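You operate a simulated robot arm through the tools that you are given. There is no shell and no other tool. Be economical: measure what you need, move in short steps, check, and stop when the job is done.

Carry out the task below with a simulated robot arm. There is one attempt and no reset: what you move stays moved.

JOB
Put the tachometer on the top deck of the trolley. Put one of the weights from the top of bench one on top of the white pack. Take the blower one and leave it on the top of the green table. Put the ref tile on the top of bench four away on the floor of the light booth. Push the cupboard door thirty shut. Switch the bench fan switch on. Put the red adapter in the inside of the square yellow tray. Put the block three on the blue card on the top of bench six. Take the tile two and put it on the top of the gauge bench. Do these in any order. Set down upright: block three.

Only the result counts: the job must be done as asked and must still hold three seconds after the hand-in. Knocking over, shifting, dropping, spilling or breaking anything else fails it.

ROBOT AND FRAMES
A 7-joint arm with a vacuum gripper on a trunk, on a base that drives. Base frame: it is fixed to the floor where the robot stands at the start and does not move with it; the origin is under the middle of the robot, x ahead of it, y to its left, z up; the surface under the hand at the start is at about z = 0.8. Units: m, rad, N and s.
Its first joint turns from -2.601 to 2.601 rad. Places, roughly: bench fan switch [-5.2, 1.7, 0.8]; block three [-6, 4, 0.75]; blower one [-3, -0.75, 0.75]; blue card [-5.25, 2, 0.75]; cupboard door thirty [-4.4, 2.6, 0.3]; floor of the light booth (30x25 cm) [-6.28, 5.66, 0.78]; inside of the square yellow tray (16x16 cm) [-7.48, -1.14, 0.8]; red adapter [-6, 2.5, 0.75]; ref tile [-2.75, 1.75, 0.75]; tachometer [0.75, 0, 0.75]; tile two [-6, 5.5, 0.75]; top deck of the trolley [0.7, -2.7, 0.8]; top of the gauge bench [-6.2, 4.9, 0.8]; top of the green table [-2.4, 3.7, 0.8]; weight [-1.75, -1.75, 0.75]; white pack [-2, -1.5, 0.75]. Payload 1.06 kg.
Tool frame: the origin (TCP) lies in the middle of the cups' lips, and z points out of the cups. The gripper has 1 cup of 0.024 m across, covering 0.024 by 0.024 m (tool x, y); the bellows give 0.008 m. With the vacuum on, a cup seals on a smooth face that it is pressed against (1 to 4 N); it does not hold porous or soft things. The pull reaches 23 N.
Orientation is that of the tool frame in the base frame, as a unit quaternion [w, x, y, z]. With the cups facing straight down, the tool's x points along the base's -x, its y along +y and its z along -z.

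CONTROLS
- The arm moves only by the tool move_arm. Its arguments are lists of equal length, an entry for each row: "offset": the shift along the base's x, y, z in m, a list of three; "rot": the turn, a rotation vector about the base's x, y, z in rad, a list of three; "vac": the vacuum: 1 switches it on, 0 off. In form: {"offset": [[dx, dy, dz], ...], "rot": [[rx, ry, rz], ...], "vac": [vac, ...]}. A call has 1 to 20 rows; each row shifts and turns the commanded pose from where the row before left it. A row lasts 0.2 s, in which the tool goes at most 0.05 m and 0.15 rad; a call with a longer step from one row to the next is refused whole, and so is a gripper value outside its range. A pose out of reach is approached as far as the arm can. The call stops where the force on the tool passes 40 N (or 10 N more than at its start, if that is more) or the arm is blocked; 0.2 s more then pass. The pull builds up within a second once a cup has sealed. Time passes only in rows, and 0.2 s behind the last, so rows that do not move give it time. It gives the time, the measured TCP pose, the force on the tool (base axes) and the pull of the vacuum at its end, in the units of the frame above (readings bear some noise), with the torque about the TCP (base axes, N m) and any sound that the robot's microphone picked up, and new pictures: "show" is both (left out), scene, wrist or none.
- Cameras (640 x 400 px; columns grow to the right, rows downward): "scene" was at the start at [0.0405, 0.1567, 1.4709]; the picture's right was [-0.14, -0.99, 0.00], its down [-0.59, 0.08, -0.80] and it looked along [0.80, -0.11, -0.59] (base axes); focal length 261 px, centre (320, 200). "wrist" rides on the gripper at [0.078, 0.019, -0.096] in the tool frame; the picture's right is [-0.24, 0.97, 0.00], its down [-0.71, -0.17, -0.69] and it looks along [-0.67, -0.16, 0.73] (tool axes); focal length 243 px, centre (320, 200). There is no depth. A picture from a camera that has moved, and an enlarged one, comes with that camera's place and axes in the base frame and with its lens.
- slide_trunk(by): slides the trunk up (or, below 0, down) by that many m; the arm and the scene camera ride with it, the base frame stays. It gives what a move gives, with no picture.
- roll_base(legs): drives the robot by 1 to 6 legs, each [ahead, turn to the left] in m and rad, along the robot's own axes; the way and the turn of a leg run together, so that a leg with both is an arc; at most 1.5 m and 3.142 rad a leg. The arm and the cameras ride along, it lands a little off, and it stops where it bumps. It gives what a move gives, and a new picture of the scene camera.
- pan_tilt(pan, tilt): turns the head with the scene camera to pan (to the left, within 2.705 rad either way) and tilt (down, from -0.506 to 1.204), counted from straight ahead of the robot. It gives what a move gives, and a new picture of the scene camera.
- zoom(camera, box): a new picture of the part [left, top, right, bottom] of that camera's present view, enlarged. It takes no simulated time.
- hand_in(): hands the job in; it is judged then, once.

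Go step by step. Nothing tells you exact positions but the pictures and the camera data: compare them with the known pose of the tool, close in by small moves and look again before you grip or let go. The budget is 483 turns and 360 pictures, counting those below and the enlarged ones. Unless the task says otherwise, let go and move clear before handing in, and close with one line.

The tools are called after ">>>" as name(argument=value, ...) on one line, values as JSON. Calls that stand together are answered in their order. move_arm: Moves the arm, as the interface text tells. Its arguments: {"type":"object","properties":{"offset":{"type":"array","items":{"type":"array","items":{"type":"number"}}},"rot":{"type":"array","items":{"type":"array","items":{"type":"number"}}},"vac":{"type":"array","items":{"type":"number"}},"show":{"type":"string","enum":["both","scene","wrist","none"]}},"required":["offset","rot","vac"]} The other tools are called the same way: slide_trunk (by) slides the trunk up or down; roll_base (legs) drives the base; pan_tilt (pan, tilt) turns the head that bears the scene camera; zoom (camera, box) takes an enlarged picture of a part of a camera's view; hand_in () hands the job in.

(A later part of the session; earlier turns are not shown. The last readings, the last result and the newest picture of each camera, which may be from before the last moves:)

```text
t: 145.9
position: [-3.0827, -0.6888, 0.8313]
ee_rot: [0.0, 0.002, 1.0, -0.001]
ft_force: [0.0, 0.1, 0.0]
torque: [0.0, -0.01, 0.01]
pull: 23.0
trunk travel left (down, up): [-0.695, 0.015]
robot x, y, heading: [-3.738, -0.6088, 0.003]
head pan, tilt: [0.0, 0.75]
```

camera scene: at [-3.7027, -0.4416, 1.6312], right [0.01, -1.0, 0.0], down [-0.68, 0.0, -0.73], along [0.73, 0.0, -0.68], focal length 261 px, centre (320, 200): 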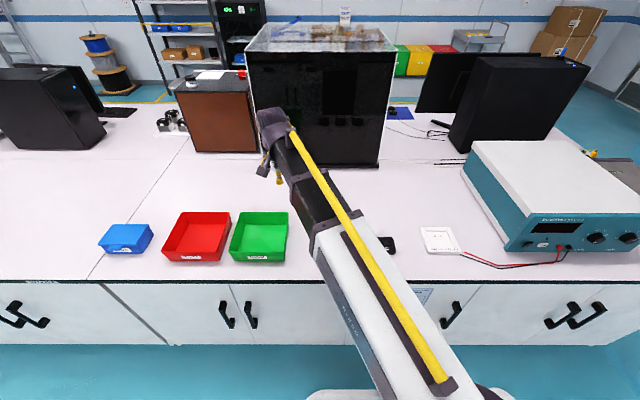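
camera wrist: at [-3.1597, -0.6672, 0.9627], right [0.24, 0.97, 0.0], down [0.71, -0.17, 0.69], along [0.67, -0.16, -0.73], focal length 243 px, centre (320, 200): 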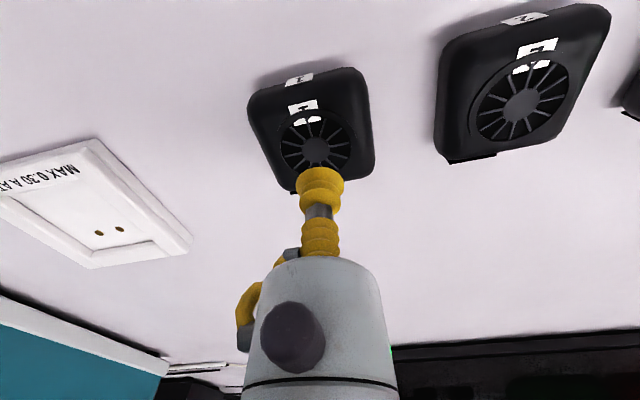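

The cup sealed on the hub at 23 N. I'll lift the blower and head north along the aisle toward the green table.

>>> move_arm(offset=[[0, 0, 0.02], [0, 0, 0.04], [0, 0, 0.05], [0, 0, 0.05], [0, 0, 0.05], [0, 0, 0.05], [0, 0, 0.05], [-0.04, 0.03, 0.0], [0, 0.04, 0], [0, 0, 0]], rot=[[0, 0, 0], [0, 0, 0], [0, 0, 0], [0, 0, 0], [0, 0, 0], [0, 0, 0], [0, 0, 0], [0, 0, 0], [0, 0, 0], [0, 0, 0]], vac=[1, 1, 1, 1, 1, 1, 1, 1, 1, 1], show="wrist")

>>> roll_base(legs=[[0, 1.563], [1.0, 0], [1.0, 0]])

>>> pan_tilt(pan=-0.3, tilt=0.45)

```text
t: 148.1
position: [-3.1234, -0.6175, 1.1403]
ee_rot: [0.0, 0.003, 1.0, 0.0]
ft_force: [-0.5, 1.0, -0.8]
torque: [0.03, -0.01, 0.0]
pull: 22.6
trunk travel left (down, up): [-0.695, 0.015]
robot x, y, heading: [-3.7375, -0.6108, 0.006]
head pan, tilt: [0.0, 0.75]
camera wrist: at [-3.2, -0.5976, 1.2363], right [0.24, 0.97, 0.0], down [0.71, -0.17, 0.68], along [0.66, -0.16, -0.73], focal length 243 px, centre (320, 200)
```

wrist: 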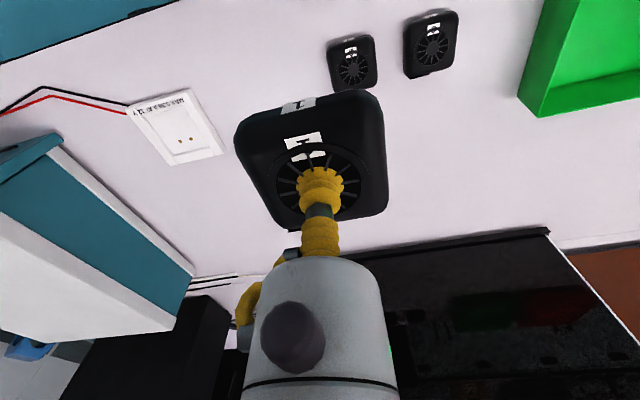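

```text
t: 161.9
position: [-3.6899, 2.0119, 1.1395]
ee_rot: [0.0, -0.696, 0.718, 0.0]
ft_force: [-0.3, 0.1, -1.0]
torque: [0.01, -0.02, 0.03]
pull: 23.0
trunk travel left (down, up): [-0.695, 0.015]
robot x, y, heading: [-3.7125, 1.3952, 1.545]
head pan, tilt: [0.0, 0.75]
camera scene: at [-3.8842, 1.4375, 1.6312], right [1.0, -0.02, 0.0], down [-0.02, -0.68, -0.73], along [0.02, 0.73, -0.68], focal length 261 px, centre (320, 200)
```

scene: 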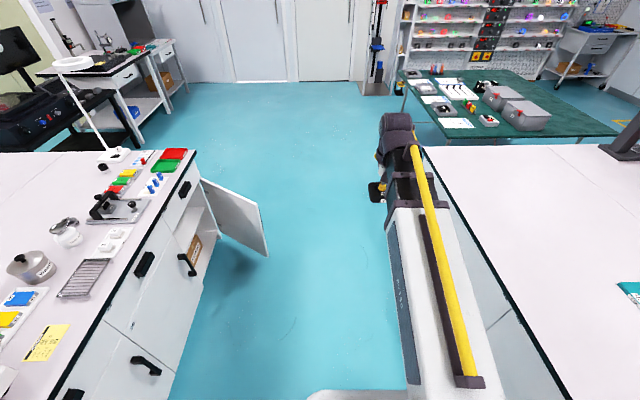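

```text
t: 162.7
position: [-3.6888, 2.0121, 1.1407]
ee_rot: [0.0, -0.695, 0.719, 0.0]
ft_force: [0.3, 0.2, -0.6]
torque: [0.02, -0.01, -0.01]
pull: 23.1
trunk travel left (down, up): [-0.695, 0.015]
robot x, y, heading: [-3.7134, 1.3944, 1.546]
head pan, tilt: [-0.3, 0.45]
camera scene: at [-3.857, 1.4417, 1.6576], right [0.95, -0.32, 0.0], down [-0.14, -0.41, -0.9], along [0.29, 0.85, -0.44], focal length 261 px, centre (320, 200)
```

scene: 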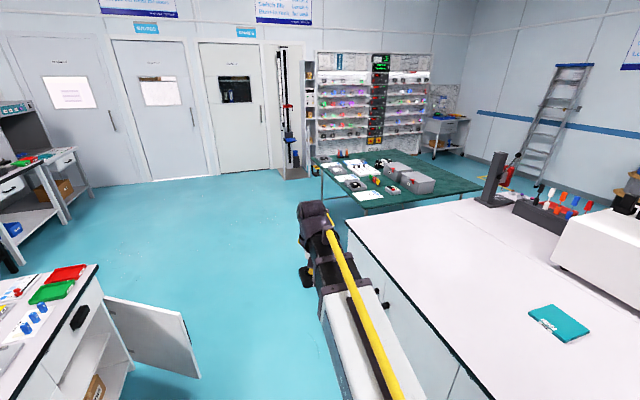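

The teal ref tile shows at about (-2.77, 1.80), and the green table spans roughly x -3.1..-2.0, y 2.9..4.1. I'll drive on to the table's west side and look for free space.

>>> roll_base(legs=[[1.0, 0.02], [0.9, 0]])

>>> pan_tilt(pan=-1.3, tilt=0.7)

```text
t: 172.2
position: [-3.6714, 3.9122, 1.1408]
ee_rot: [0.0, -0.698, 0.716, 0.0]
ft_force: [-0.5, -0.5, -0.4]
torque: [0.01, -0.02, 0.0]
pull: 22.7
trunk travel left (down, up): [-0.695, 0.015]
robot x, y, heading: [-3.6879, 3.2939, 1.555]
head pan, tilt: [-0.3, 0.45]
camera scene: at [-3.8336, 3.3404, 1.6576], right [0.95, -0.31, 0.0], down [-0.13, -0.41, -0.9], along [0.28, 0.86, -0.44], focal length 261 px, centre (320, 200)
```

scene: 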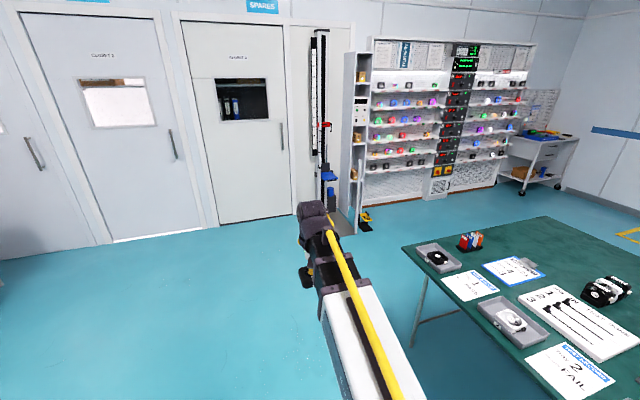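

```text
t: 173.5
position: [-3.6697, 3.9112, 1.1411]
ee_rot: [-0.001, -0.699, 0.716, 0.0]
ft_force: [-0.5, 0.0, -0.5]
torque: [0.0, 0.02, -0.01]
pull: 22.6
trunk travel left (down, up): [-0.695, 0.015]
robot x, y, heading: [-3.6888, 3.2967, 1.56]
head pan, tilt: [-1.3, 0.7]
camera scene: at [-3.7798, 3.2745, 1.6355], right [0.25, -0.97, 0.0], down [-0.62, -0.16, -0.77], along [0.74, 0.19, -0.64], focal length 261 px, centre (320, 200)
```

scene: 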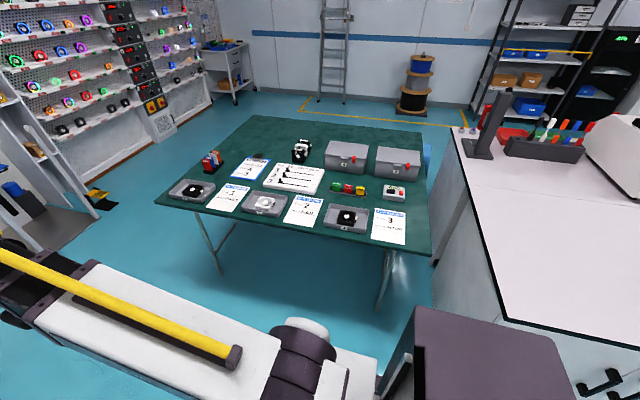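

The table's east and north side is free around (-2.25, 4.12). I'll go around to the north side of the table and face south.

>>> roll_base(legs=[[0.8, 0], [0.83, 0], [0, -1.555], [0.7, 0], [0.72, 0]])

>>> pan_tilt(pan=-1.0, tilt=0.6)

```text
t: 192.5
position: [-1.6494, 4.9169, 1.1408]
ee_rot: [0.0, 0.006, 1.0, 0.0]
ft_force: [0.4, -0.6, -0.4]
torque: [-0.03, 0.0, 0.01]
pull: 22.9
trunk travel left (down, up): [-0.695, 0.015]
robot x, y, heading: [-2.2623, 4.9281, -0.002]
head pan, tilt: [-1.3, 0.7]
camera scene: at [-2.2875, 5.015, 1.6354], right [-0.96, -0.27, 0.0], down [-0.17, 0.62, -0.76], along [0.2, -0.74, -0.64], focal length 261 px, centre (320, 200)
```

scene: 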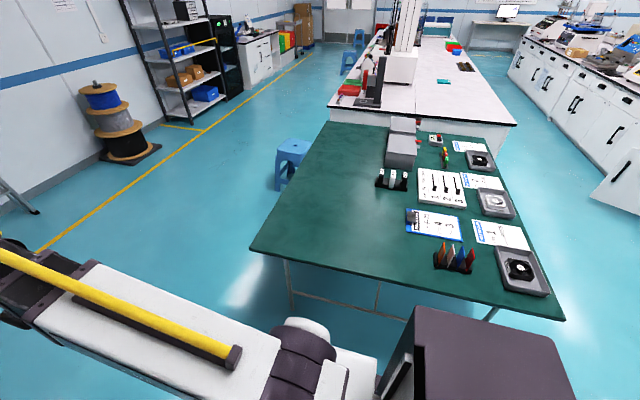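

```text
t: 193.3
position: [-1.649, 4.917, 1.1401]
ee_rot: [0.0, 0.005, 1.0, 0.0]
ft_force: [-0.2, 0.3, -1.4]
torque: [0.0, 0.01, -0.01]
pull: 23.0
trunk travel left (down, up): [-0.695, 0.015]
robot x, y, heading: [-2.2612, 4.925, -0.001]
head pan, tilt: [-1.0, 0.6]
camera scene: at [-2.2626, 5.0225, 1.6441], right [-0.84, -0.54, 0.0], down [-0.3, 0.48, -0.82], along [0.44, -0.69, -0.57], focal length 261 px, centre (320, 200)
```

scene: 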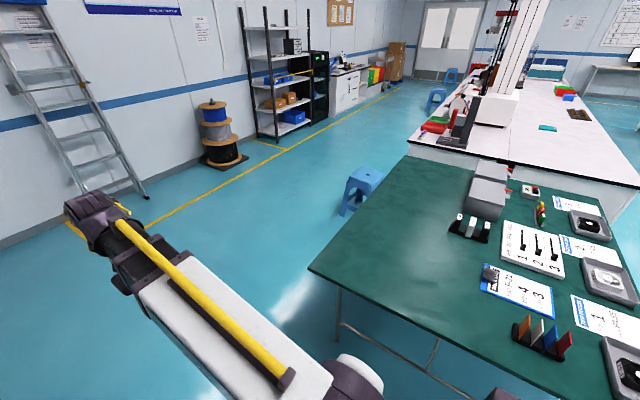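

>>> roll_base(legs=[[0, -1.57]])

>>> pan_tilt(pan=0.0, tilt=0.8)

```text
t: 197.6
position: [-2.2803, 4.3127, 1.1407]
ee_rot: [-0.001, 0.713, 0.701, 0.0]
ft_force: [-0.4, 0.6, -0.9]
torque: [0.01, 0.03, -0.02]
pull: 22.6
trunk travel left (down, up): [-0.695, 0.015]
robot x, y, heading: [-2.2682, 4.925, -1.58]
head pan, tilt: [-1.0, 0.6]
camera scene: at [-2.1698, 4.9232, 1.6441], right [-0.53, 0.85, 0.0], down [0.48, 0.3, -0.83], along [-0.7, -0.44, -0.56], focal length 261 px, centre (320, 200)
```

scene: 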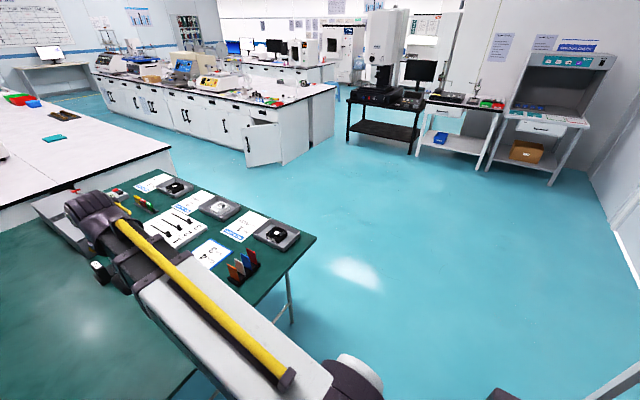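

```text
t: 198.8
position: [-2.2812, 4.3134, 1.141]
ee_rot: [0.001, 0.713, 0.701, 0.0]
ft_force: [-0.9, 0.0, -0.1]
torque: [0.03, 0.0, -0.01]
pull: 22.6
trunk travel left (down, up): [-0.695, 0.015]
robot x, y, heading: [-2.2634, 4.9271, -1.582]
head pan, tilt: [0.0, 0.799]
camera scene: at [-2.0957, 4.8897, 1.6272], right [-1.0, 0.01, 0.0], down [0.01, 0.72, -0.7], along [-0.01, -0.7, -0.72], focal length 261 px, centre (320, 200)
```

scene: 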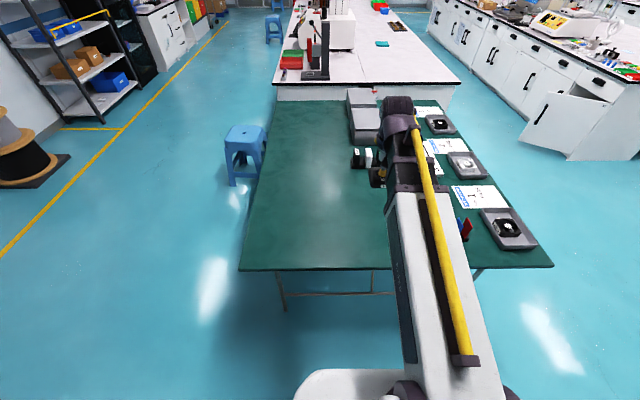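

The table's east half is empty. I'll move to about (-2.15, 4.18) and lower.

>>> move_arm(offset=[[0.033, -0.033, 0], [0.033, -0.033, 0], [0.033, -0.033, 0], [0.033, -0.033, 0], [0, 0, -0.05], [0, 0, -0.05], [0, 0, -0.05], [0, 0, -0.05], [0, 0, 0]], rot=[[0, 0, 0], [0, 0, 0], [0, 0, 0], [0, 0, 0], [0, 0, 0], [0, 0, 0], [0, 0, 0], [0, 0, 0], [0, 0, 0]], vac=[1, 1, 1, 1, 1, 1, 1, 1, 1])

```text
t: 200.8
position: [-2.147, 4.1805, 0.9394]
ee_rot: [0.001, 0.714, 0.7, -0.001]
ft_force: [-0.1, -0.2, -1.4]
torque: [0.02, -0.02, 0.03]
pull: 22.9
trunk travel left (down, up): [-0.695, 0.015]
robot x, y, heading: [-2.2666, 4.9294, -1.581]
head pan, tilt: [0.0, 0.799]
camera scene: at [-2.0956, 4.8895, 1.6272], right [-1.0, 0.01, 0.0], down [0.01, 0.72, -0.7], along [-0.01, -0.7, -0.72], focal length 261 px, centre (320, 200)
camera wrist: at [-2.1261, 4.2596, 1.0352], right [0.97, -0.25, 0.0], down [-0.18, -0.7, 0.69], along [-0.17, -0.66, -0.73], focal length 243 px, centre (320, 200)
```

scene: 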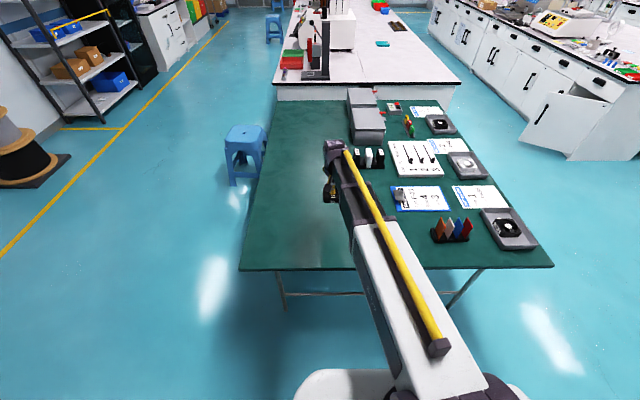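
wrist: 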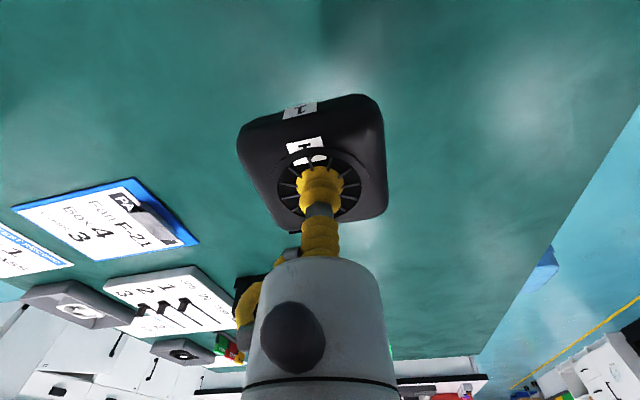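

>>> move_arm(offset=[[0, 0, -0.04], [0, 0, -0.035], [0, 0, -0.01], [0, 0, 0]], rot=[[0, 0, 0], [0, 0, 0], [0, 0, 0], [0, 0, 0]], vac=[1, 1, 1, 1], show="wrist")

```text
t: 201.8
position: [-2.1473, 4.1801, 0.8546]
ee_rot: [0.0, 0.713, 0.701, 0.0]
ft_force: [0.1, 0.4, -0.5]
torque: [0.0, -0.04, -0.04]
pull: 23.0
trunk travel left (down, up): [-0.695, 0.015]
robot x, y, heading: [-2.2669, 4.9246, -1.578]
head pan, tilt: [0.0, 0.799]
camera wrist: at [-2.1258, 4.2596, 0.9503], right [0.97, -0.25, 0.0], down [-0.18, -0.7, 0.69], along [-0.17, -0.66, -0.73], focal length 243 px, centre (320, 200)
```

wrist: 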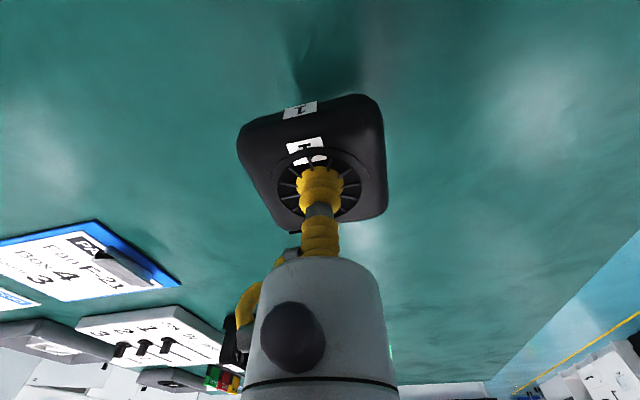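

>>> move_arm(offset=[[0, 0, -0.008], [0, 0, -0.006], [0, 0, 0]], rot=[[0, 0, 0], [0, 0, 0], [0, 0, 0]], vac=[1, 1, 1], show="wrist")

```text
t: 202.6
position: [-2.1476, 4.1807, 0.8403]
ee_rot: [0.0, 0.713, 0.701, 0.0]
ft_force: [-0.2, -0.6, -1.4]
torque: [0.03, 0.03, 0.03]
pull: 22.7
trunk travel left (down, up): [-0.695, 0.015]
robot x, y, heading: [-2.2669, 4.9287, -1.576]
head pan, tilt: [0.0, 0.799]
camera wrist: at [-2.126, 4.2598, 0.9367], right [0.97, -0.25, 0.0], down [-0.18, -0.7, 0.69], along [-0.17, -0.66, -0.73], focal length 243 px, centre (320, 200)
```

wrist: 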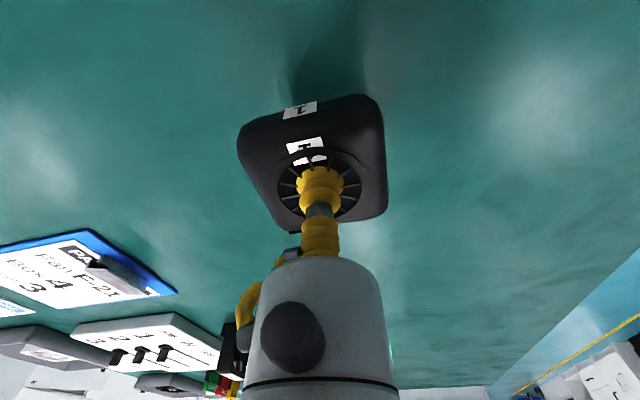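

>>> move_arm(offset=[[0, 0, -0.004], [0, 0, -0.004], [0, 0, 0]], rot=[[0, 0, 0], [0, 0, 0], [0, 0, 0]], vac=[1, 1, 1], show="none")

```text
t: 203.4
position: [-2.1481, 4.1796, 0.8336]
ee_rot: [0.0, 0.713, 0.701, 0.0]
ft_force: [-0.1, 0.1, -0.7]
torque: [0.02, 0.0, 0.01]
pull: 22.4
trunk travel left (down, up): [-0.695, 0.015]
robot x, y, heading: [-2.2614, 4.931, -1.58]
head pan, tilt: [0.0, 0.799]
```

>>> move_arm(offset=[[0, 0, -0.004], [0, 0, -0.003], [0, 0, 0]], rot=[[0, 0, 0], [0, 0, 0], [0, 0, 0]], vac=[1, 1, 1], show="none")

```text
t: 204.2
position: [-2.1483, 4.1803, 0.8267]
ee_rot: [-0.001, 0.713, 0.701, 0.0]
ft_force: [0.0, 0.3, -1.3]
torque: [0.0, 0.0, 0.04]
pull: 23.4
trunk travel left (down, up): [-0.695, 0.015]
robot x, y, heading: [-2.2609, 4.9276, -1.579]
head pan, tilt: [0.0, 0.799]
```

>>> move_arm(offset=[[0, 0, -0.004], [0, 0, -0.003], [0, 0, 0]], rot=[[0, 0, 0], [0, 0, 0], [0, 0, 0]], vac=[1, 1, 1], show="wrist")

```text
t: 205.0
position: [-2.1474, 4.1812, 0.8191]
ee_rot: [0.0, 0.713, 0.701, 0.0]
ft_force: [0.2, -0.1, -0.9]
torque: [0.02, 0.03, 0.02]
pull: 23.1
trunk travel left (down, up): [-0.695, 0.015]
robot x, y, heading: [-2.2636, 4.9289, -1.583]
head pan, tilt: [0.0, 0.799]
camera wrist: at [-2.1262, 4.26, 0.9153], right [0.97, -0.25, 0.0], down [-0.18, -0.7, 0.69], along [-0.17, -0.66, -0.73], focal length 243 px, centre (320, 200)
```

wrist: 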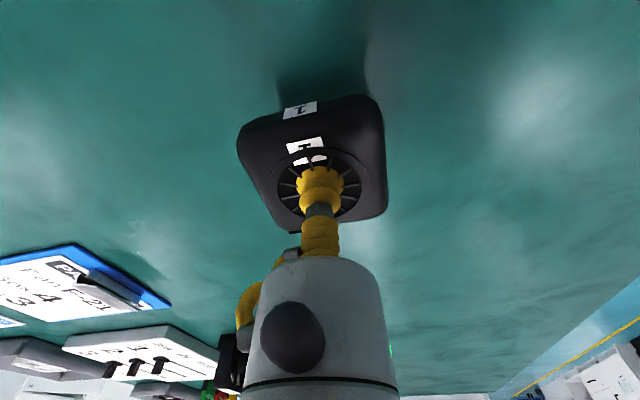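

>>> move_arm(offset=[[0, 0, -0.004], [0, 0, -0.004], [0, 0, 0]], rot=[[0, 0, 0], [0, 0, 0], [0, 0, 0]], vac=[1, 1, 1], show="none")

```text
t: 205.8
position: [-2.1484, 4.1819, 0.8112]
ee_rot: [0.0, 0.713, 0.701, 0.0]
ft_force: [0.2, 0.0, -0.7]
torque: [-0.01, -0.01, -0.01]
pull: 23.0
trunk travel left (down, up): [-0.695, 0.015]
robot x, y, heading: [-2.2647, 4.9301, -1.579]
head pan, tilt: [0.0, 0.799]
```

>>> move_arm(offset=[[0, 0, -0.004], [0, 0, -0.004], [0, 0, 0]], rot=[[0, 0, 0], [0, 0, 0], [0, 0, 0]], vac=[1, 1, 1], show="none")

```text
t: 206.6
position: [-2.1473, 4.1814, 0.8037]
ee_rot: [0.0, 0.713, 0.701, 0.0]
ft_force: [-0.2, -0.8, -0.7]
torque: [0.0, -0.01, -0.04]
pull: 22.5
trunk travel left (down, up): [-0.695, 0.015]
robot x, y, heading: [-2.2614, 4.9274, -1.581]
head pan, tilt: [0.0, 0.799]
```

>>> move_arm(offset=[[0, 0, -0.004], [0, 0, -0.004], [0, 0, 0]], rot=[[0, 0, 0], [0, 0, 0], [0, 0, 0]], vac=[1, 1, 1], show="wrist")

```text
t: 207.4
position: [-2.1486, 4.1806, 0.7959]
ee_rot: [0.0, 0.713, 0.701, 0.0]
ft_force: [0.0, -0.1, -1.5]
torque: [0.0, 0.01, 0.02]
pull: 22.7
trunk travel left (down, up): [-0.695, 0.015]
robot x, y, heading: [-2.2621, 4.9264, -1.576]
head pan, tilt: [0.0, 0.799]
camera wrist: at [-2.1261, 4.2599, 0.8912], right [0.97, -0.25, 0.0], down [-0.18, -0.7, 0.69], along [-0.17, -0.66, -0.73], focal length 243 px, centre (320, 200)
```

wrist: 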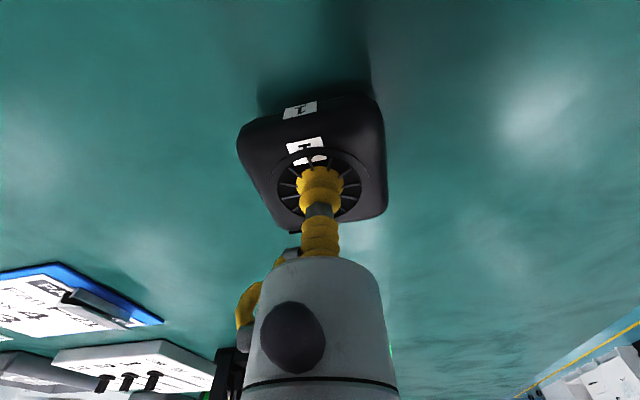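

>>> move_arm(offset=[[0, 0, -0.003], [0, 0, -0.003], [0, 0, 0]], rot=[[0, 0, 0], [0, 0, 0], [0, 0, 0]], vac=[1, 1, 1], show="none")

```text
t: 208.2
position: [-2.1469, 4.1814, 0.788]
ee_rot: [-0.001, 0.714, 0.7, -0.001]
ft_force: [0.4, -0.3, -1.0]
torque: [0.0, 0.01, -0.01]
pull: 23.2
trunk travel left (down, up): [-0.695, 0.015]
robot x, y, heading: [-2.2643, 4.9267, -1.579]
head pan, tilt: [0.0, 0.799]
```

>>> move_arm(offset=[[0, 0, -0.004], [0, 0, -0.003], [0, 0, 0]], rot=[[0, 0, 0], [0, 0, 0], [0, 0, 0]], vac=[1, 1, 1], show="none")

```text
t: 209.0
position: [-2.1486, 4.1813, 0.7831]
ee_rot: [0.0, 0.714, 0.701, 0.0]
ft_force: [0.4, -0.2, -1.1]
torque: [-0.02, 0.01, 0.04]
pull: 23.2
trunk travel left (down, up): [-0.695, 0.015]
robot x, y, heading: [-2.2639, 4.9281, -1.581]
head pan, tilt: [0.0, 0.799]
```

>>> move_arm(offset=[[0, 0, -0.004], [0, 0, -0.003], [0, 0, 0]], rot=[[0, 0, 0], [0, 0, 0], [0, 0, 0]], vac=[1, 1, 1], show="wrist")

```text
t: 209.8
position: [-2.1482, 4.1817, 0.7762]
ee_rot: [0.0, 0.713, 0.701, -0.001]
ft_force: [0.5, -1.1, 17.4]
torque: [0.06, 0.0, -0.03]
pull: 23.0
trunk travel left (down, up): [-0.695, 0.015]
robot x, y, heading: [-2.2662, 4.9285, -1.581]
head pan, tilt: [0.0, 0.799]
camera wrist: at [-2.1262, 4.2602, 0.8724], right [0.97, -0.25, 0.0], down [-0.18, -0.7, 0.69], along [-0.17, -0.66, -0.73], focal length 243 px, centre (320, 200)
```

wrist: 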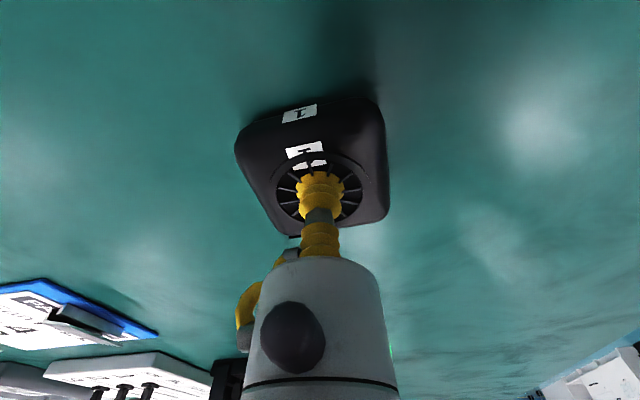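

The blower is down on the table. I'll release, rise and check.

>>> move_arm(offset=[[0, 0, 0.003], [0, 0, 0], [0, 0, 0], [0, 0, 0], [0, 0, 0.01], [0, 0, 0.03], [0, 0, 0.05], [0, 0, 0.05], [0, 0, 0.05], [0, 0, 0.05], [0, 0, 0.05], [0, 0, 0.05], [0, 0.03, 0.03], [-0.04, 0.03, 0], [-0.04, 0, 0], [-0.04, 0, 0], [0, 0, 0]], rot=[[0, 0, 0], [0, 0, 0], [0, 0, 0], [0, 0, 0], [0, 0, 0], [0, 0, 0], [0, 0, 0], [0, 0, 0], [0, 0, 0], [0, 0, 0], [0, 0, 0], [0, 0, 0], [0, 0, 0], [0, 0, 0], [0, 0, 0], [0, 0, 0], [0, 0, 0]], vac=[0, 0, 0, 0, 0, 0, 0, 0, 0, 0, 0, 0, 0, 0, 0, 0, 0], show="scene")

```text
t: 213.4
position: [-2.2687, 4.2431, 1.1493]
ee_rot: [0.0, 0.713, 0.701, 0.0]
ft_force: [-0.2, 0.2, -0.1]
torque: [0.01, 0.02, 0.02]
pull: 0.0
trunk travel left (down, up): [-0.695, 0.015]
robot x, y, heading: [-2.2663, 4.9289, -1.584]
head pan, tilt: [0.0, 0.799]
camera scene: at [-2.0959, 4.8898, 1.6272], right [-1.0, 0.01, 0.0], down [0.01, 0.72, -0.7], along [-0.01, -0.7, -0.72], focal length 261 px, centre (320, 200)
```

scene: 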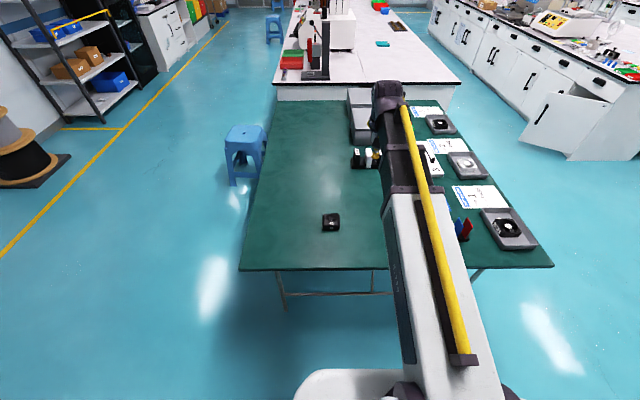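

The blower is on the green table. Next is the ref tile: I'll drive back around to the west aisle and face the island at y ≈ 1.8.

>>> roll_base(legs=[[0, -1.558], [0.7, 0], [0.72, 0], [0, 1.571], [1.5, 0]])

>>> roll_base(legs=[[1.5, 0]])

```text
t: 235.4
position: [-3.6664, 2.7093, 1.1484]
ee_rot: [0.0, 0.709, 0.705, 0.0]
ft_force: [0.5, -1.2, 0.0]
torque: [0.0, -0.03, 0.01]
pull: 0.1
trunk travel left (down, up): [-0.695, 0.015]
robot x, y, heading: [-3.669, 3.3981, -1.573]
head pan, tilt: [0.0, 0.799]
camera scene: at [-3.5007, 3.3589, 1.6272], right [-1.0, 0.0, 0.0], down [0.0, 0.72, -0.7], along [0.0, -0.7, -0.72], focal length 261 px, centre (320, 200)
```

scene: 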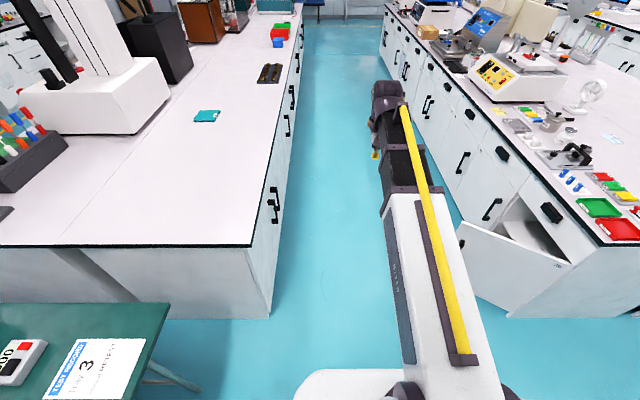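

```text
t: 242.8
position: [-3.6817, 1.2145, 1.1474]
ee_rot: [0.001, 0.714, 0.7, 0.0]
ft_force: [-0.2, -0.4, -0.7]
torque: [-0.02, 0.0, -0.04]
pull: 0.1
trunk travel left (down, up): [-0.695, 0.015]
robot x, y, heading: [-3.6766, 1.8994, -1.58]
head pan, tilt: [0.0, 0.799]
camera scene: at [-3.508, 1.8627, 1.6272], right [-1.0, 0.01, 0.0], down [0.01, 0.72, -0.7], along [-0.01, -0.7, -0.72], focal length 261 px, centre (320, 200)
```

scene: 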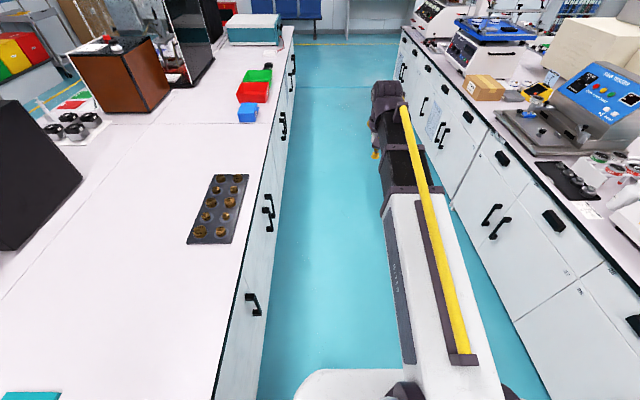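

>>> roll_base(legs=[[0.1, 0], [0, 1.575]])

>>> pan_tilt(pan=0.15, tilt=0.75)

```text
t: 247.8
position: [-2.9911, 1.7968, 1.1491]
ee_rot: [0.0, 0.011, 1.0, 0.0]
ft_force: [-0.3, 1.2, 0.7]
torque: [-0.01, -0.01, -0.01]
pull: 0.1
trunk travel left (down, up): [-0.695, 0.015]
robot x, y, heading: [-3.6751, 1.8027, -0.007]
head pan, tilt: [0.0, 0.799]
camera scene: at [-3.6414, 1.9691, 1.6272], right [-0.01, -1.0, 0.0], down [-0.72, 0.01, -0.7], along [0.7, -0.01, -0.72], focal length 261 px, centre (320, 200)
```

scene: 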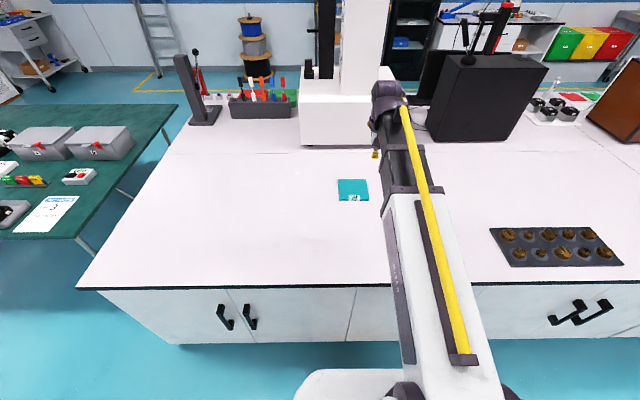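

```text
t: 248.5
position: [-2.9911, 1.7954, 1.1484]
ee_rot: [0.0, 0.009, 1.0, 0.001]
ft_force: [-0.2, -0.3, -0.3]
torque: [0.0, -0.01, 0.02]
pull: 0.1
trunk travel left (down, up): [-0.695, 0.015]
robot x, y, heading: [-3.6782, 1.8, -0.014]
head pan, tilt: [0.15, 0.75]
camera scene: at [-3.64, 1.9813, 1.6312], right [0.14, -0.99, 0.0], down [-0.68, -0.09, -0.73], along [0.72, 0.1, -0.68], focal length 261 px, centre (320, 200)
```

scene: 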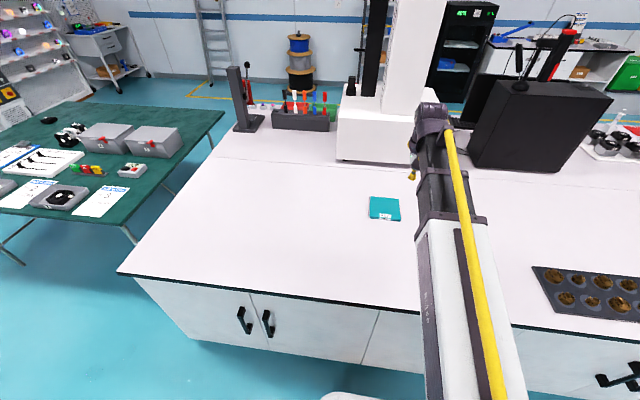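

>>> move_arm(offset=[[0.05, 0, 0], [0.05, 0, 0], [0.03, 0, -0.03], [0, 0, -0.05], [0, 0, -0.05], [0, 0, 0]], rot=[[0, 0, 0], [0, 0, 0], [0, 0, 0], [0, 0, 0], [0, 0, 0], [0, 0, 0]], vac=[0, 0, 0, 0, 0, 0], show="wrist")

```text
t: 249.9
position: [-2.8605, 1.7959, 1.018]
ee_rot: [0.0, 0.01, 1.0, 0.001]
ft_force: [0.9, -0.4, -1.0]
torque: [0.02, 0.01, -0.01]
pull: 0.1
trunk travel left (down, up): [-0.695, 0.015]
robot x, y, heading: [-3.678, 1.7978, -0.013]
head pan, tilt: [0.15, 0.75]
camera wrist: at [-2.9374, 1.8176, 1.1137], right [0.25, 0.97, 0.0], down [0.7, -0.18, 0.69], along [0.66, -0.17, -0.73], focal length 243 px, centre (320, 200)
```

wrist: 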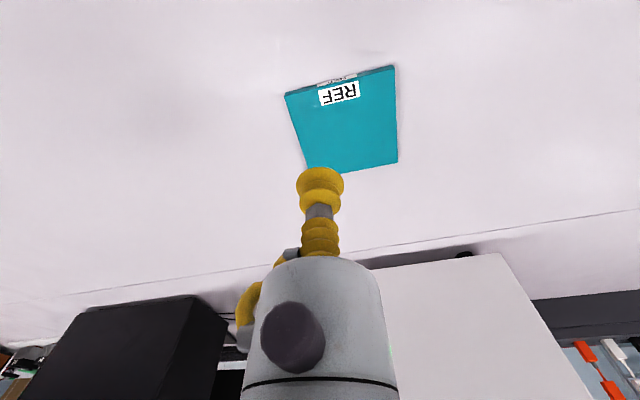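

The REF tile's centre is at about (-2.795, 1.818). I'll move over it and go down.

>>> move_arm(offset=[[0.034, 0.011, 0], [0.034, 0.011, -0.02], [0, 0, -0.05], [0, 0, -0.05], [0, 0, -0.04], [0, 0, 0]], rot=[[0, 0, 0], [0, 0, 0], [0, 0, 0], [0, 0, 0], [0, 0, 0], [0, 0, 0]], vac=[0, 0, 0, 0, 1, 1], show="wrist")

```text
t: 251.3
position: [-2.7939, 1.8166, 0.8582]
ee_rot: [0.0, 0.01, 1.0, 0.0]
ft_force: [-0.5, -0.1, 0.5]
torque: [-0.03, 0.02, 0.0]
pull: 0.1
trunk travel left (down, up): [-0.695, 0.015]
robot x, y, heading: [-3.6801, 1.802, -0.005]
head pan, tilt: [0.15, 0.75]
camera wrist: at [-2.8703, 1.8384, 0.9539], right [0.25, 0.97, 0.0], down [0.7, -0.18, 0.69], along [0.66, -0.17, -0.73], focal length 243 px, centre (320, 200)
```

wrist: 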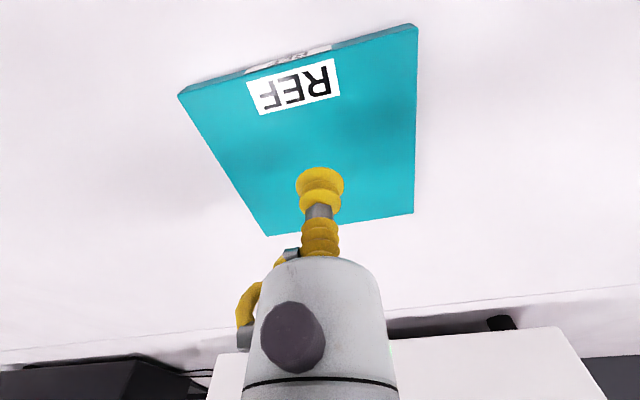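

>>> move_arm(offset=[[0, 0, -0.02], [0, 0, -0.006], [0, 0, 0], [0, 0, 0]], rot=[[0, 0, 0], [0, 0, 0], [0, 0, 0], [0, 0, 0]], vac=[1, 1, 1, 1], show="none")

```text
t: 252.3
position: [-2.7929, 1.8172, 0.8327]
ee_rot: [0.001, 0.01, 1.0, 0.0]
ft_force: [-0.5, -0.6, 0.6]
torque: [-0.01, -0.02, 0.03]
pull: 0.1
trunk travel left (down, up): [-0.695, 0.015]
robot x, y, heading: [-3.6807, 1.8013, -0.01]
head pan, tilt: [0.15, 0.75]
```

>>> move_arm(offset=[[0, 0, -0.005], [0, 0, -0.005], [0, 0, 0], [0, 0, 0]], rot=[[0, 0, 0], [0, 0, 0], [0, 0, 0], [0, 0, 0]], vac=[1, 1, 1, 1], show="none")

```text
t: 253.3
position: [-2.7932, 1.8182, 0.8233]
ee_rot: [0.001, 0.009, 1.0, 0.0]
ft_force: [-0.2, 0.3, 0.1]
torque: [0.03, 0.01, 0.02]
pull: 0.0
trunk travel left (down, up): [-0.695, 0.015]
robot x, y, heading: [-3.6774, 1.7997, -0.01]
head pan, tilt: [0.15, 0.75]
```

>>> move_arm(offset=[[0, 0, -0.004], [0, 0, -0.004], [0, 0, 0], [0, 0, 0]], rot=[[0, 0, 0], [0, 0, 0], [0, 0, 0], [0, 0, 0]], vac=[1, 1, 1, 1], show="none")

```text
t: 254.3
position: [-2.7943, 1.8174, 0.8136]
ee_rot: [0.001, 0.01, 1.0, 0.0]
ft_force: [3.8, 0.7, 6.0]
torque: [-0.03, 0.08, -0.01]
pull: 22.5
trunk travel left (down, up): [-0.695, 0.015]
robot x, y, heading: [-3.6775, 1.8008, -0.016]
head pan, tilt: [0.15, 0.75]
```

The ref tile is sealed. I'll lift it, pull in the arm and drive north then west toward the light booth.

>>> move_arm(offset=[[0, 0, 0.02], [0, 0, 0.04], [0, 0, 0.05], [0, 0, 0.05], [0, 0, 0.05], [0, 0, 0.05], [0, 0, 0.05], [-0.05, 0, 0], [-0.05, 0, 0], [-0.05, 0, 0], [-0.05, 0, 0], [0, 0, 0]], rot=[[0, 0, 0], [0, 0, 0], [0, 0, 0], [0, 0, 0], [0, 0, 0], [0, 0, 0], [0, 0, 0], [0, 0, 0], [0, 0, 0], [0, 0, 0], [0, 0, 0], [0, 0, 0]], vac=[1, 1, 1, 1, 1, 1, 1, 1, 1, 1, 1, 1], show="wrist")

>>> roll_base(legs=[[0, 1.575], [1.0, 0], [1.0, 0], [1.0, 0], [0.6, 0], [0, 1.57]])

>>> pan_tilt(pan=0.0, tilt=0.45)

```text
t: 256.9
position: [-2.9923, 1.8179, 1.1247]
ee_rot: [0.0, 0.01, 1.0, -0.001]
ft_force: [-0.3, 0.0, -2.8]
torque: [0.0, 0.03, 0.0]
pull: 22.9
trunk travel left (down, up): [-0.695, 0.015]
robot x, y, heading: [-3.6793, 1.7993, -0.013]
head pan, tilt: [0.15, 0.75]
camera wrist: at [-3.0691, 1.8391, 1.2205], right [0.25, 0.97, 0.0], down [0.7, -0.18, 0.69], along [0.66, -0.17, -0.73], focal length 243 px, centre (320, 200)
```

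wrist: 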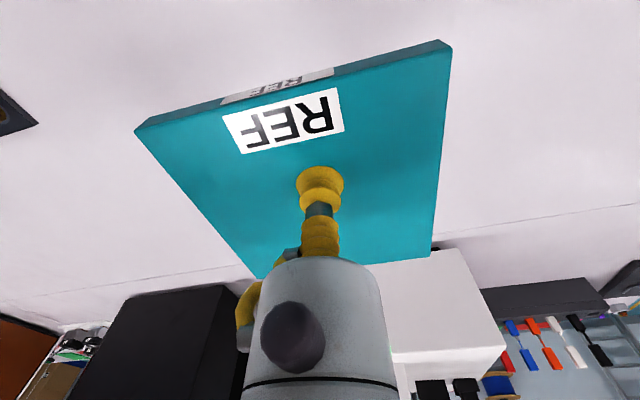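

```text
t: 282.3
position: [-4.3451, 5.3521, 1.1245]
ee_rot: [0.0, 1.0, 0.003, 0.001]
ft_force: [0.2, 0.8, -2.3]
torque: [-0.02, -0.06, 0.08]
pull: 23.0
trunk travel left (down, up): [-0.695, 0.015]
robot x, y, heading: [-3.6629, 5.3894, -3.129]
head pan, tilt: [0.15, 0.75]
camera scene: at [-3.6956, 5.2021, 1.6312], right [-0.16, 0.99, 0.0], down [0.67, 0.11, -0.73], along [-0.72, -0.12, -0.68], focal length 261 px, centre (320, 200)
```

scene: 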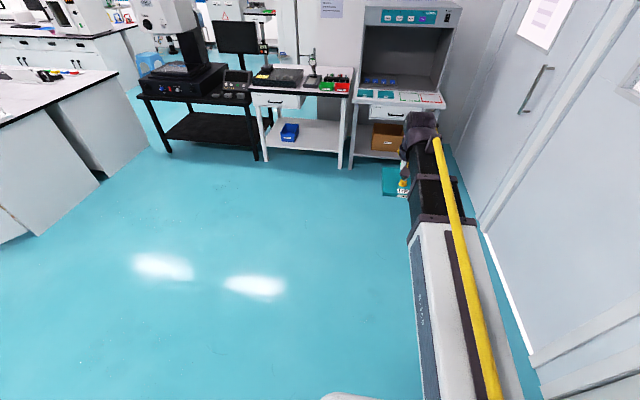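

```text
t: 283.1
position: [-4.3447, 5.3522, 1.125]
ee_rot: [0.0, 1.0, 0.003, 0.0]
ft_force: [0.1, -0.1, -3.1]
torque: [-0.02, -0.06, -0.02]
pull: 22.5
trunk travel left (down, up): [-0.695, 0.015]
robot x, y, heading: [-3.6614, 5.3884, -3.125]
head pan, tilt: [0.0, 0.45]
camera scene: at [-3.7058, 5.2144, 1.6575], right [-0.02, 1.0, 0.0], down [0.44, 0.01, -0.9], along [-0.9, -0.01, -0.44], focal length 261 px, centre (320, 200)
```

scene: 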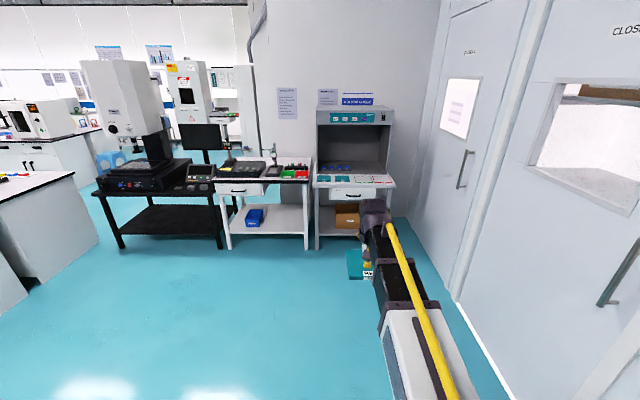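

>>> zoom(camera="scene", box=[210, 90, 410, 215])

```text
3.20 times, centred on (310, 152) of scene
camera zoom: at [-3.7058, 5.2144, 1.6575], right [-0.02, 1.0, 0.0], down [0.44, 0.01, -0.9], along [-0.9, -0.01, -0.44], focal length 834 px, centre (352, 352)
```

zoom: 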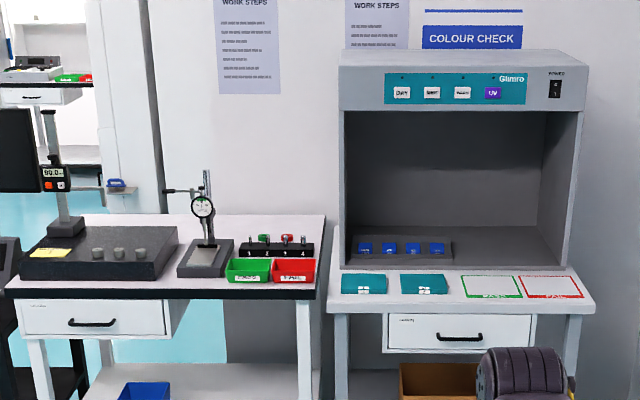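

The booth is an open-fronted hood with its opening from z ≈ 0.8 to 1.25 and its front at x ≈ -6.03. Two teal tiles lie on the shelf in front of it. I'll drive closer and line up at y ≈ 5.5.

>>> roll_base(legs=[[0, -0.09], [1.35, 0], [0, 0.073]])

>>> pan_tilt(pan=0.0, tilt=0.6)

```text
t: 290.8
position: [-5.6883, 5.468, 1.1236]
ee_rot: [0.0, 1.0, -0.008, 0.0]
ft_force: [-0.4, -0.3, -2.4]
torque: [-0.03, -0.05, 0.02]
pull: 23.2
trunk travel left (down, up): [-0.695, 0.015]
robot x, y, heading: [-5.0016, 5.4879, 3.137]
head pan, tilt: [0.0, 0.45]
camera scene: at [-5.0525, 5.3183, 1.6576], right [0.0, 1.0, 0.0], down [0.44, 0.0, -0.9], along [-0.9, 0.0, -0.44], focal length 261 px, centre (320, 200)
```

scene: 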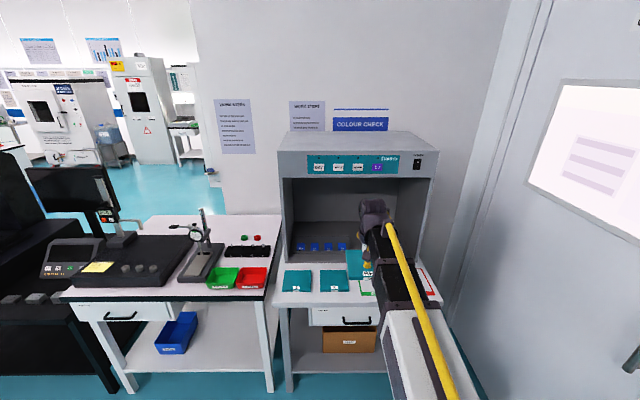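

```text
t: 291.5
position: [-5.6892, 5.4687, 1.1253]
ee_rot: [0.0, 1.0, -0.007, 0.0]
ft_force: [0.4, -0.1, -3.3]
torque: [-0.04, -0.05, -0.04]
pull: 22.5
trunk travel left (down, up): [-0.695, 0.015]
robot x, y, heading: [-5.0063, 5.4872, 3.136]
head pan, tilt: [0.0, 0.6]
camera scene: at [-5.0491, 5.3187, 1.6441], right [0.0, 1.0, 0.0], down [0.56, 0.0, -0.83], along [-0.83, 0.0, -0.56], focal length 261 px, centre (320, 200)
```

scene: 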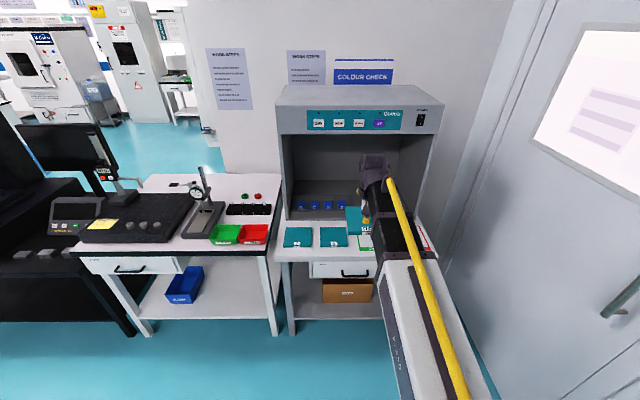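

>>> zoom(camera="scene", box=[260, 80, 460, 290])

```text
1.90 times, centred on (360, 185) of scene
camera zoom: at [-5.0491, 5.3187, 1.6441], right [0.0, 1.0, 0.0], down [0.56, 0.0, -0.83], along [-0.83, 0.0, -0.56], focal length 497 px, centre (244, 229)
```

zoom: 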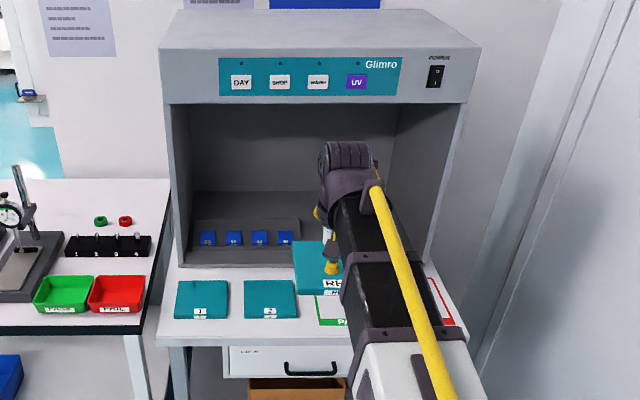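

The booth's free floor is to the right of the blue-button bar, around (-6.29, 5.66). I'll lower the trunk a little, lower and shift the tool, then drive closer.

>>> slide_trunk(by=-0.1)

>>> move_arm(offset=[[0, 0.045, 0], [0, 0.045, 0], [0, 0.045, 0], [0, 0.045, 0], [0, 0, -0.04], [0, 0, -0.04], [0, 0, -0.035], [0, 0, 0]], rot=[[0, 0, 0], [0, 0, 0], [0, 0, 0], [0, 0, 0], [0, 0, 0], [0, 0, 0], [0, 0, 0], [0, 0, 0]], vac=[1, 1, 1, 1, 1, 1, 1, 1], show="none")

>>> roll_base(legs=[[0.3, 0]])

```text
t: 292.8
position: [-5.6885, 5.4677, 1.0252]
ee_rot: [0.0, 1.0, -0.008, 0.0]
ft_force: [0.4, -0.1, -2.9]
torque: [0.0, -0.09, 0.03]
pull: 22.5
trunk travel left (down, up): [-0.595, 0.115]
robot x, y, heading: [-5.0015, 5.4867, 3.141]
head pan, tilt: [0.0, 0.6]
```

```text
t: 294.6
position: [-5.6877, 5.6478, 0.9095]
ee_rot: [0.0, 1.0, -0.007, 0.0]
ft_force: [-0.3, -0.3, -2.2]
torque: [-0.03, -0.05, 0.0]
pull: 22.7
trunk travel left (down, up): [-0.595, 0.115]
robot x, y, heading: [-5.0049, 5.4911, 3.135]
head pan, tilt: [0.0, 0.6]
```

```text
t: 296.7
position: [-5.9906, 5.6462, 0.9092]
ee_rot: [0.001, 1.0, -0.005, 0.0]
ft_force: [0.6, 0.6, -3.5]
torque: [-0.01, -0.04, 0.0]
pull: 22.9
trunk travel left (down, up): [-0.595, 0.115]
robot x, y, heading: [-5.3047, 5.4909, 3.14]
head pan, tilt: [0.0, 0.6]
camera scene: at [-5.351, 5.3197, 1.5441], right [0.0, 1.0, 0.0], down [0.56, 0.0, -0.83], along [-0.83, 0.0, -0.56], focal length 261 px, centre (320, 200)
```

scene: 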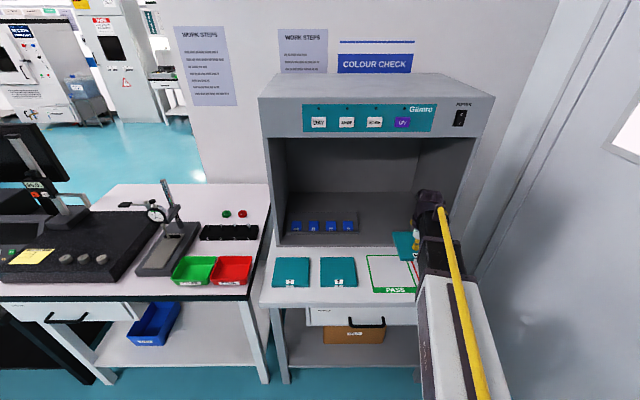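

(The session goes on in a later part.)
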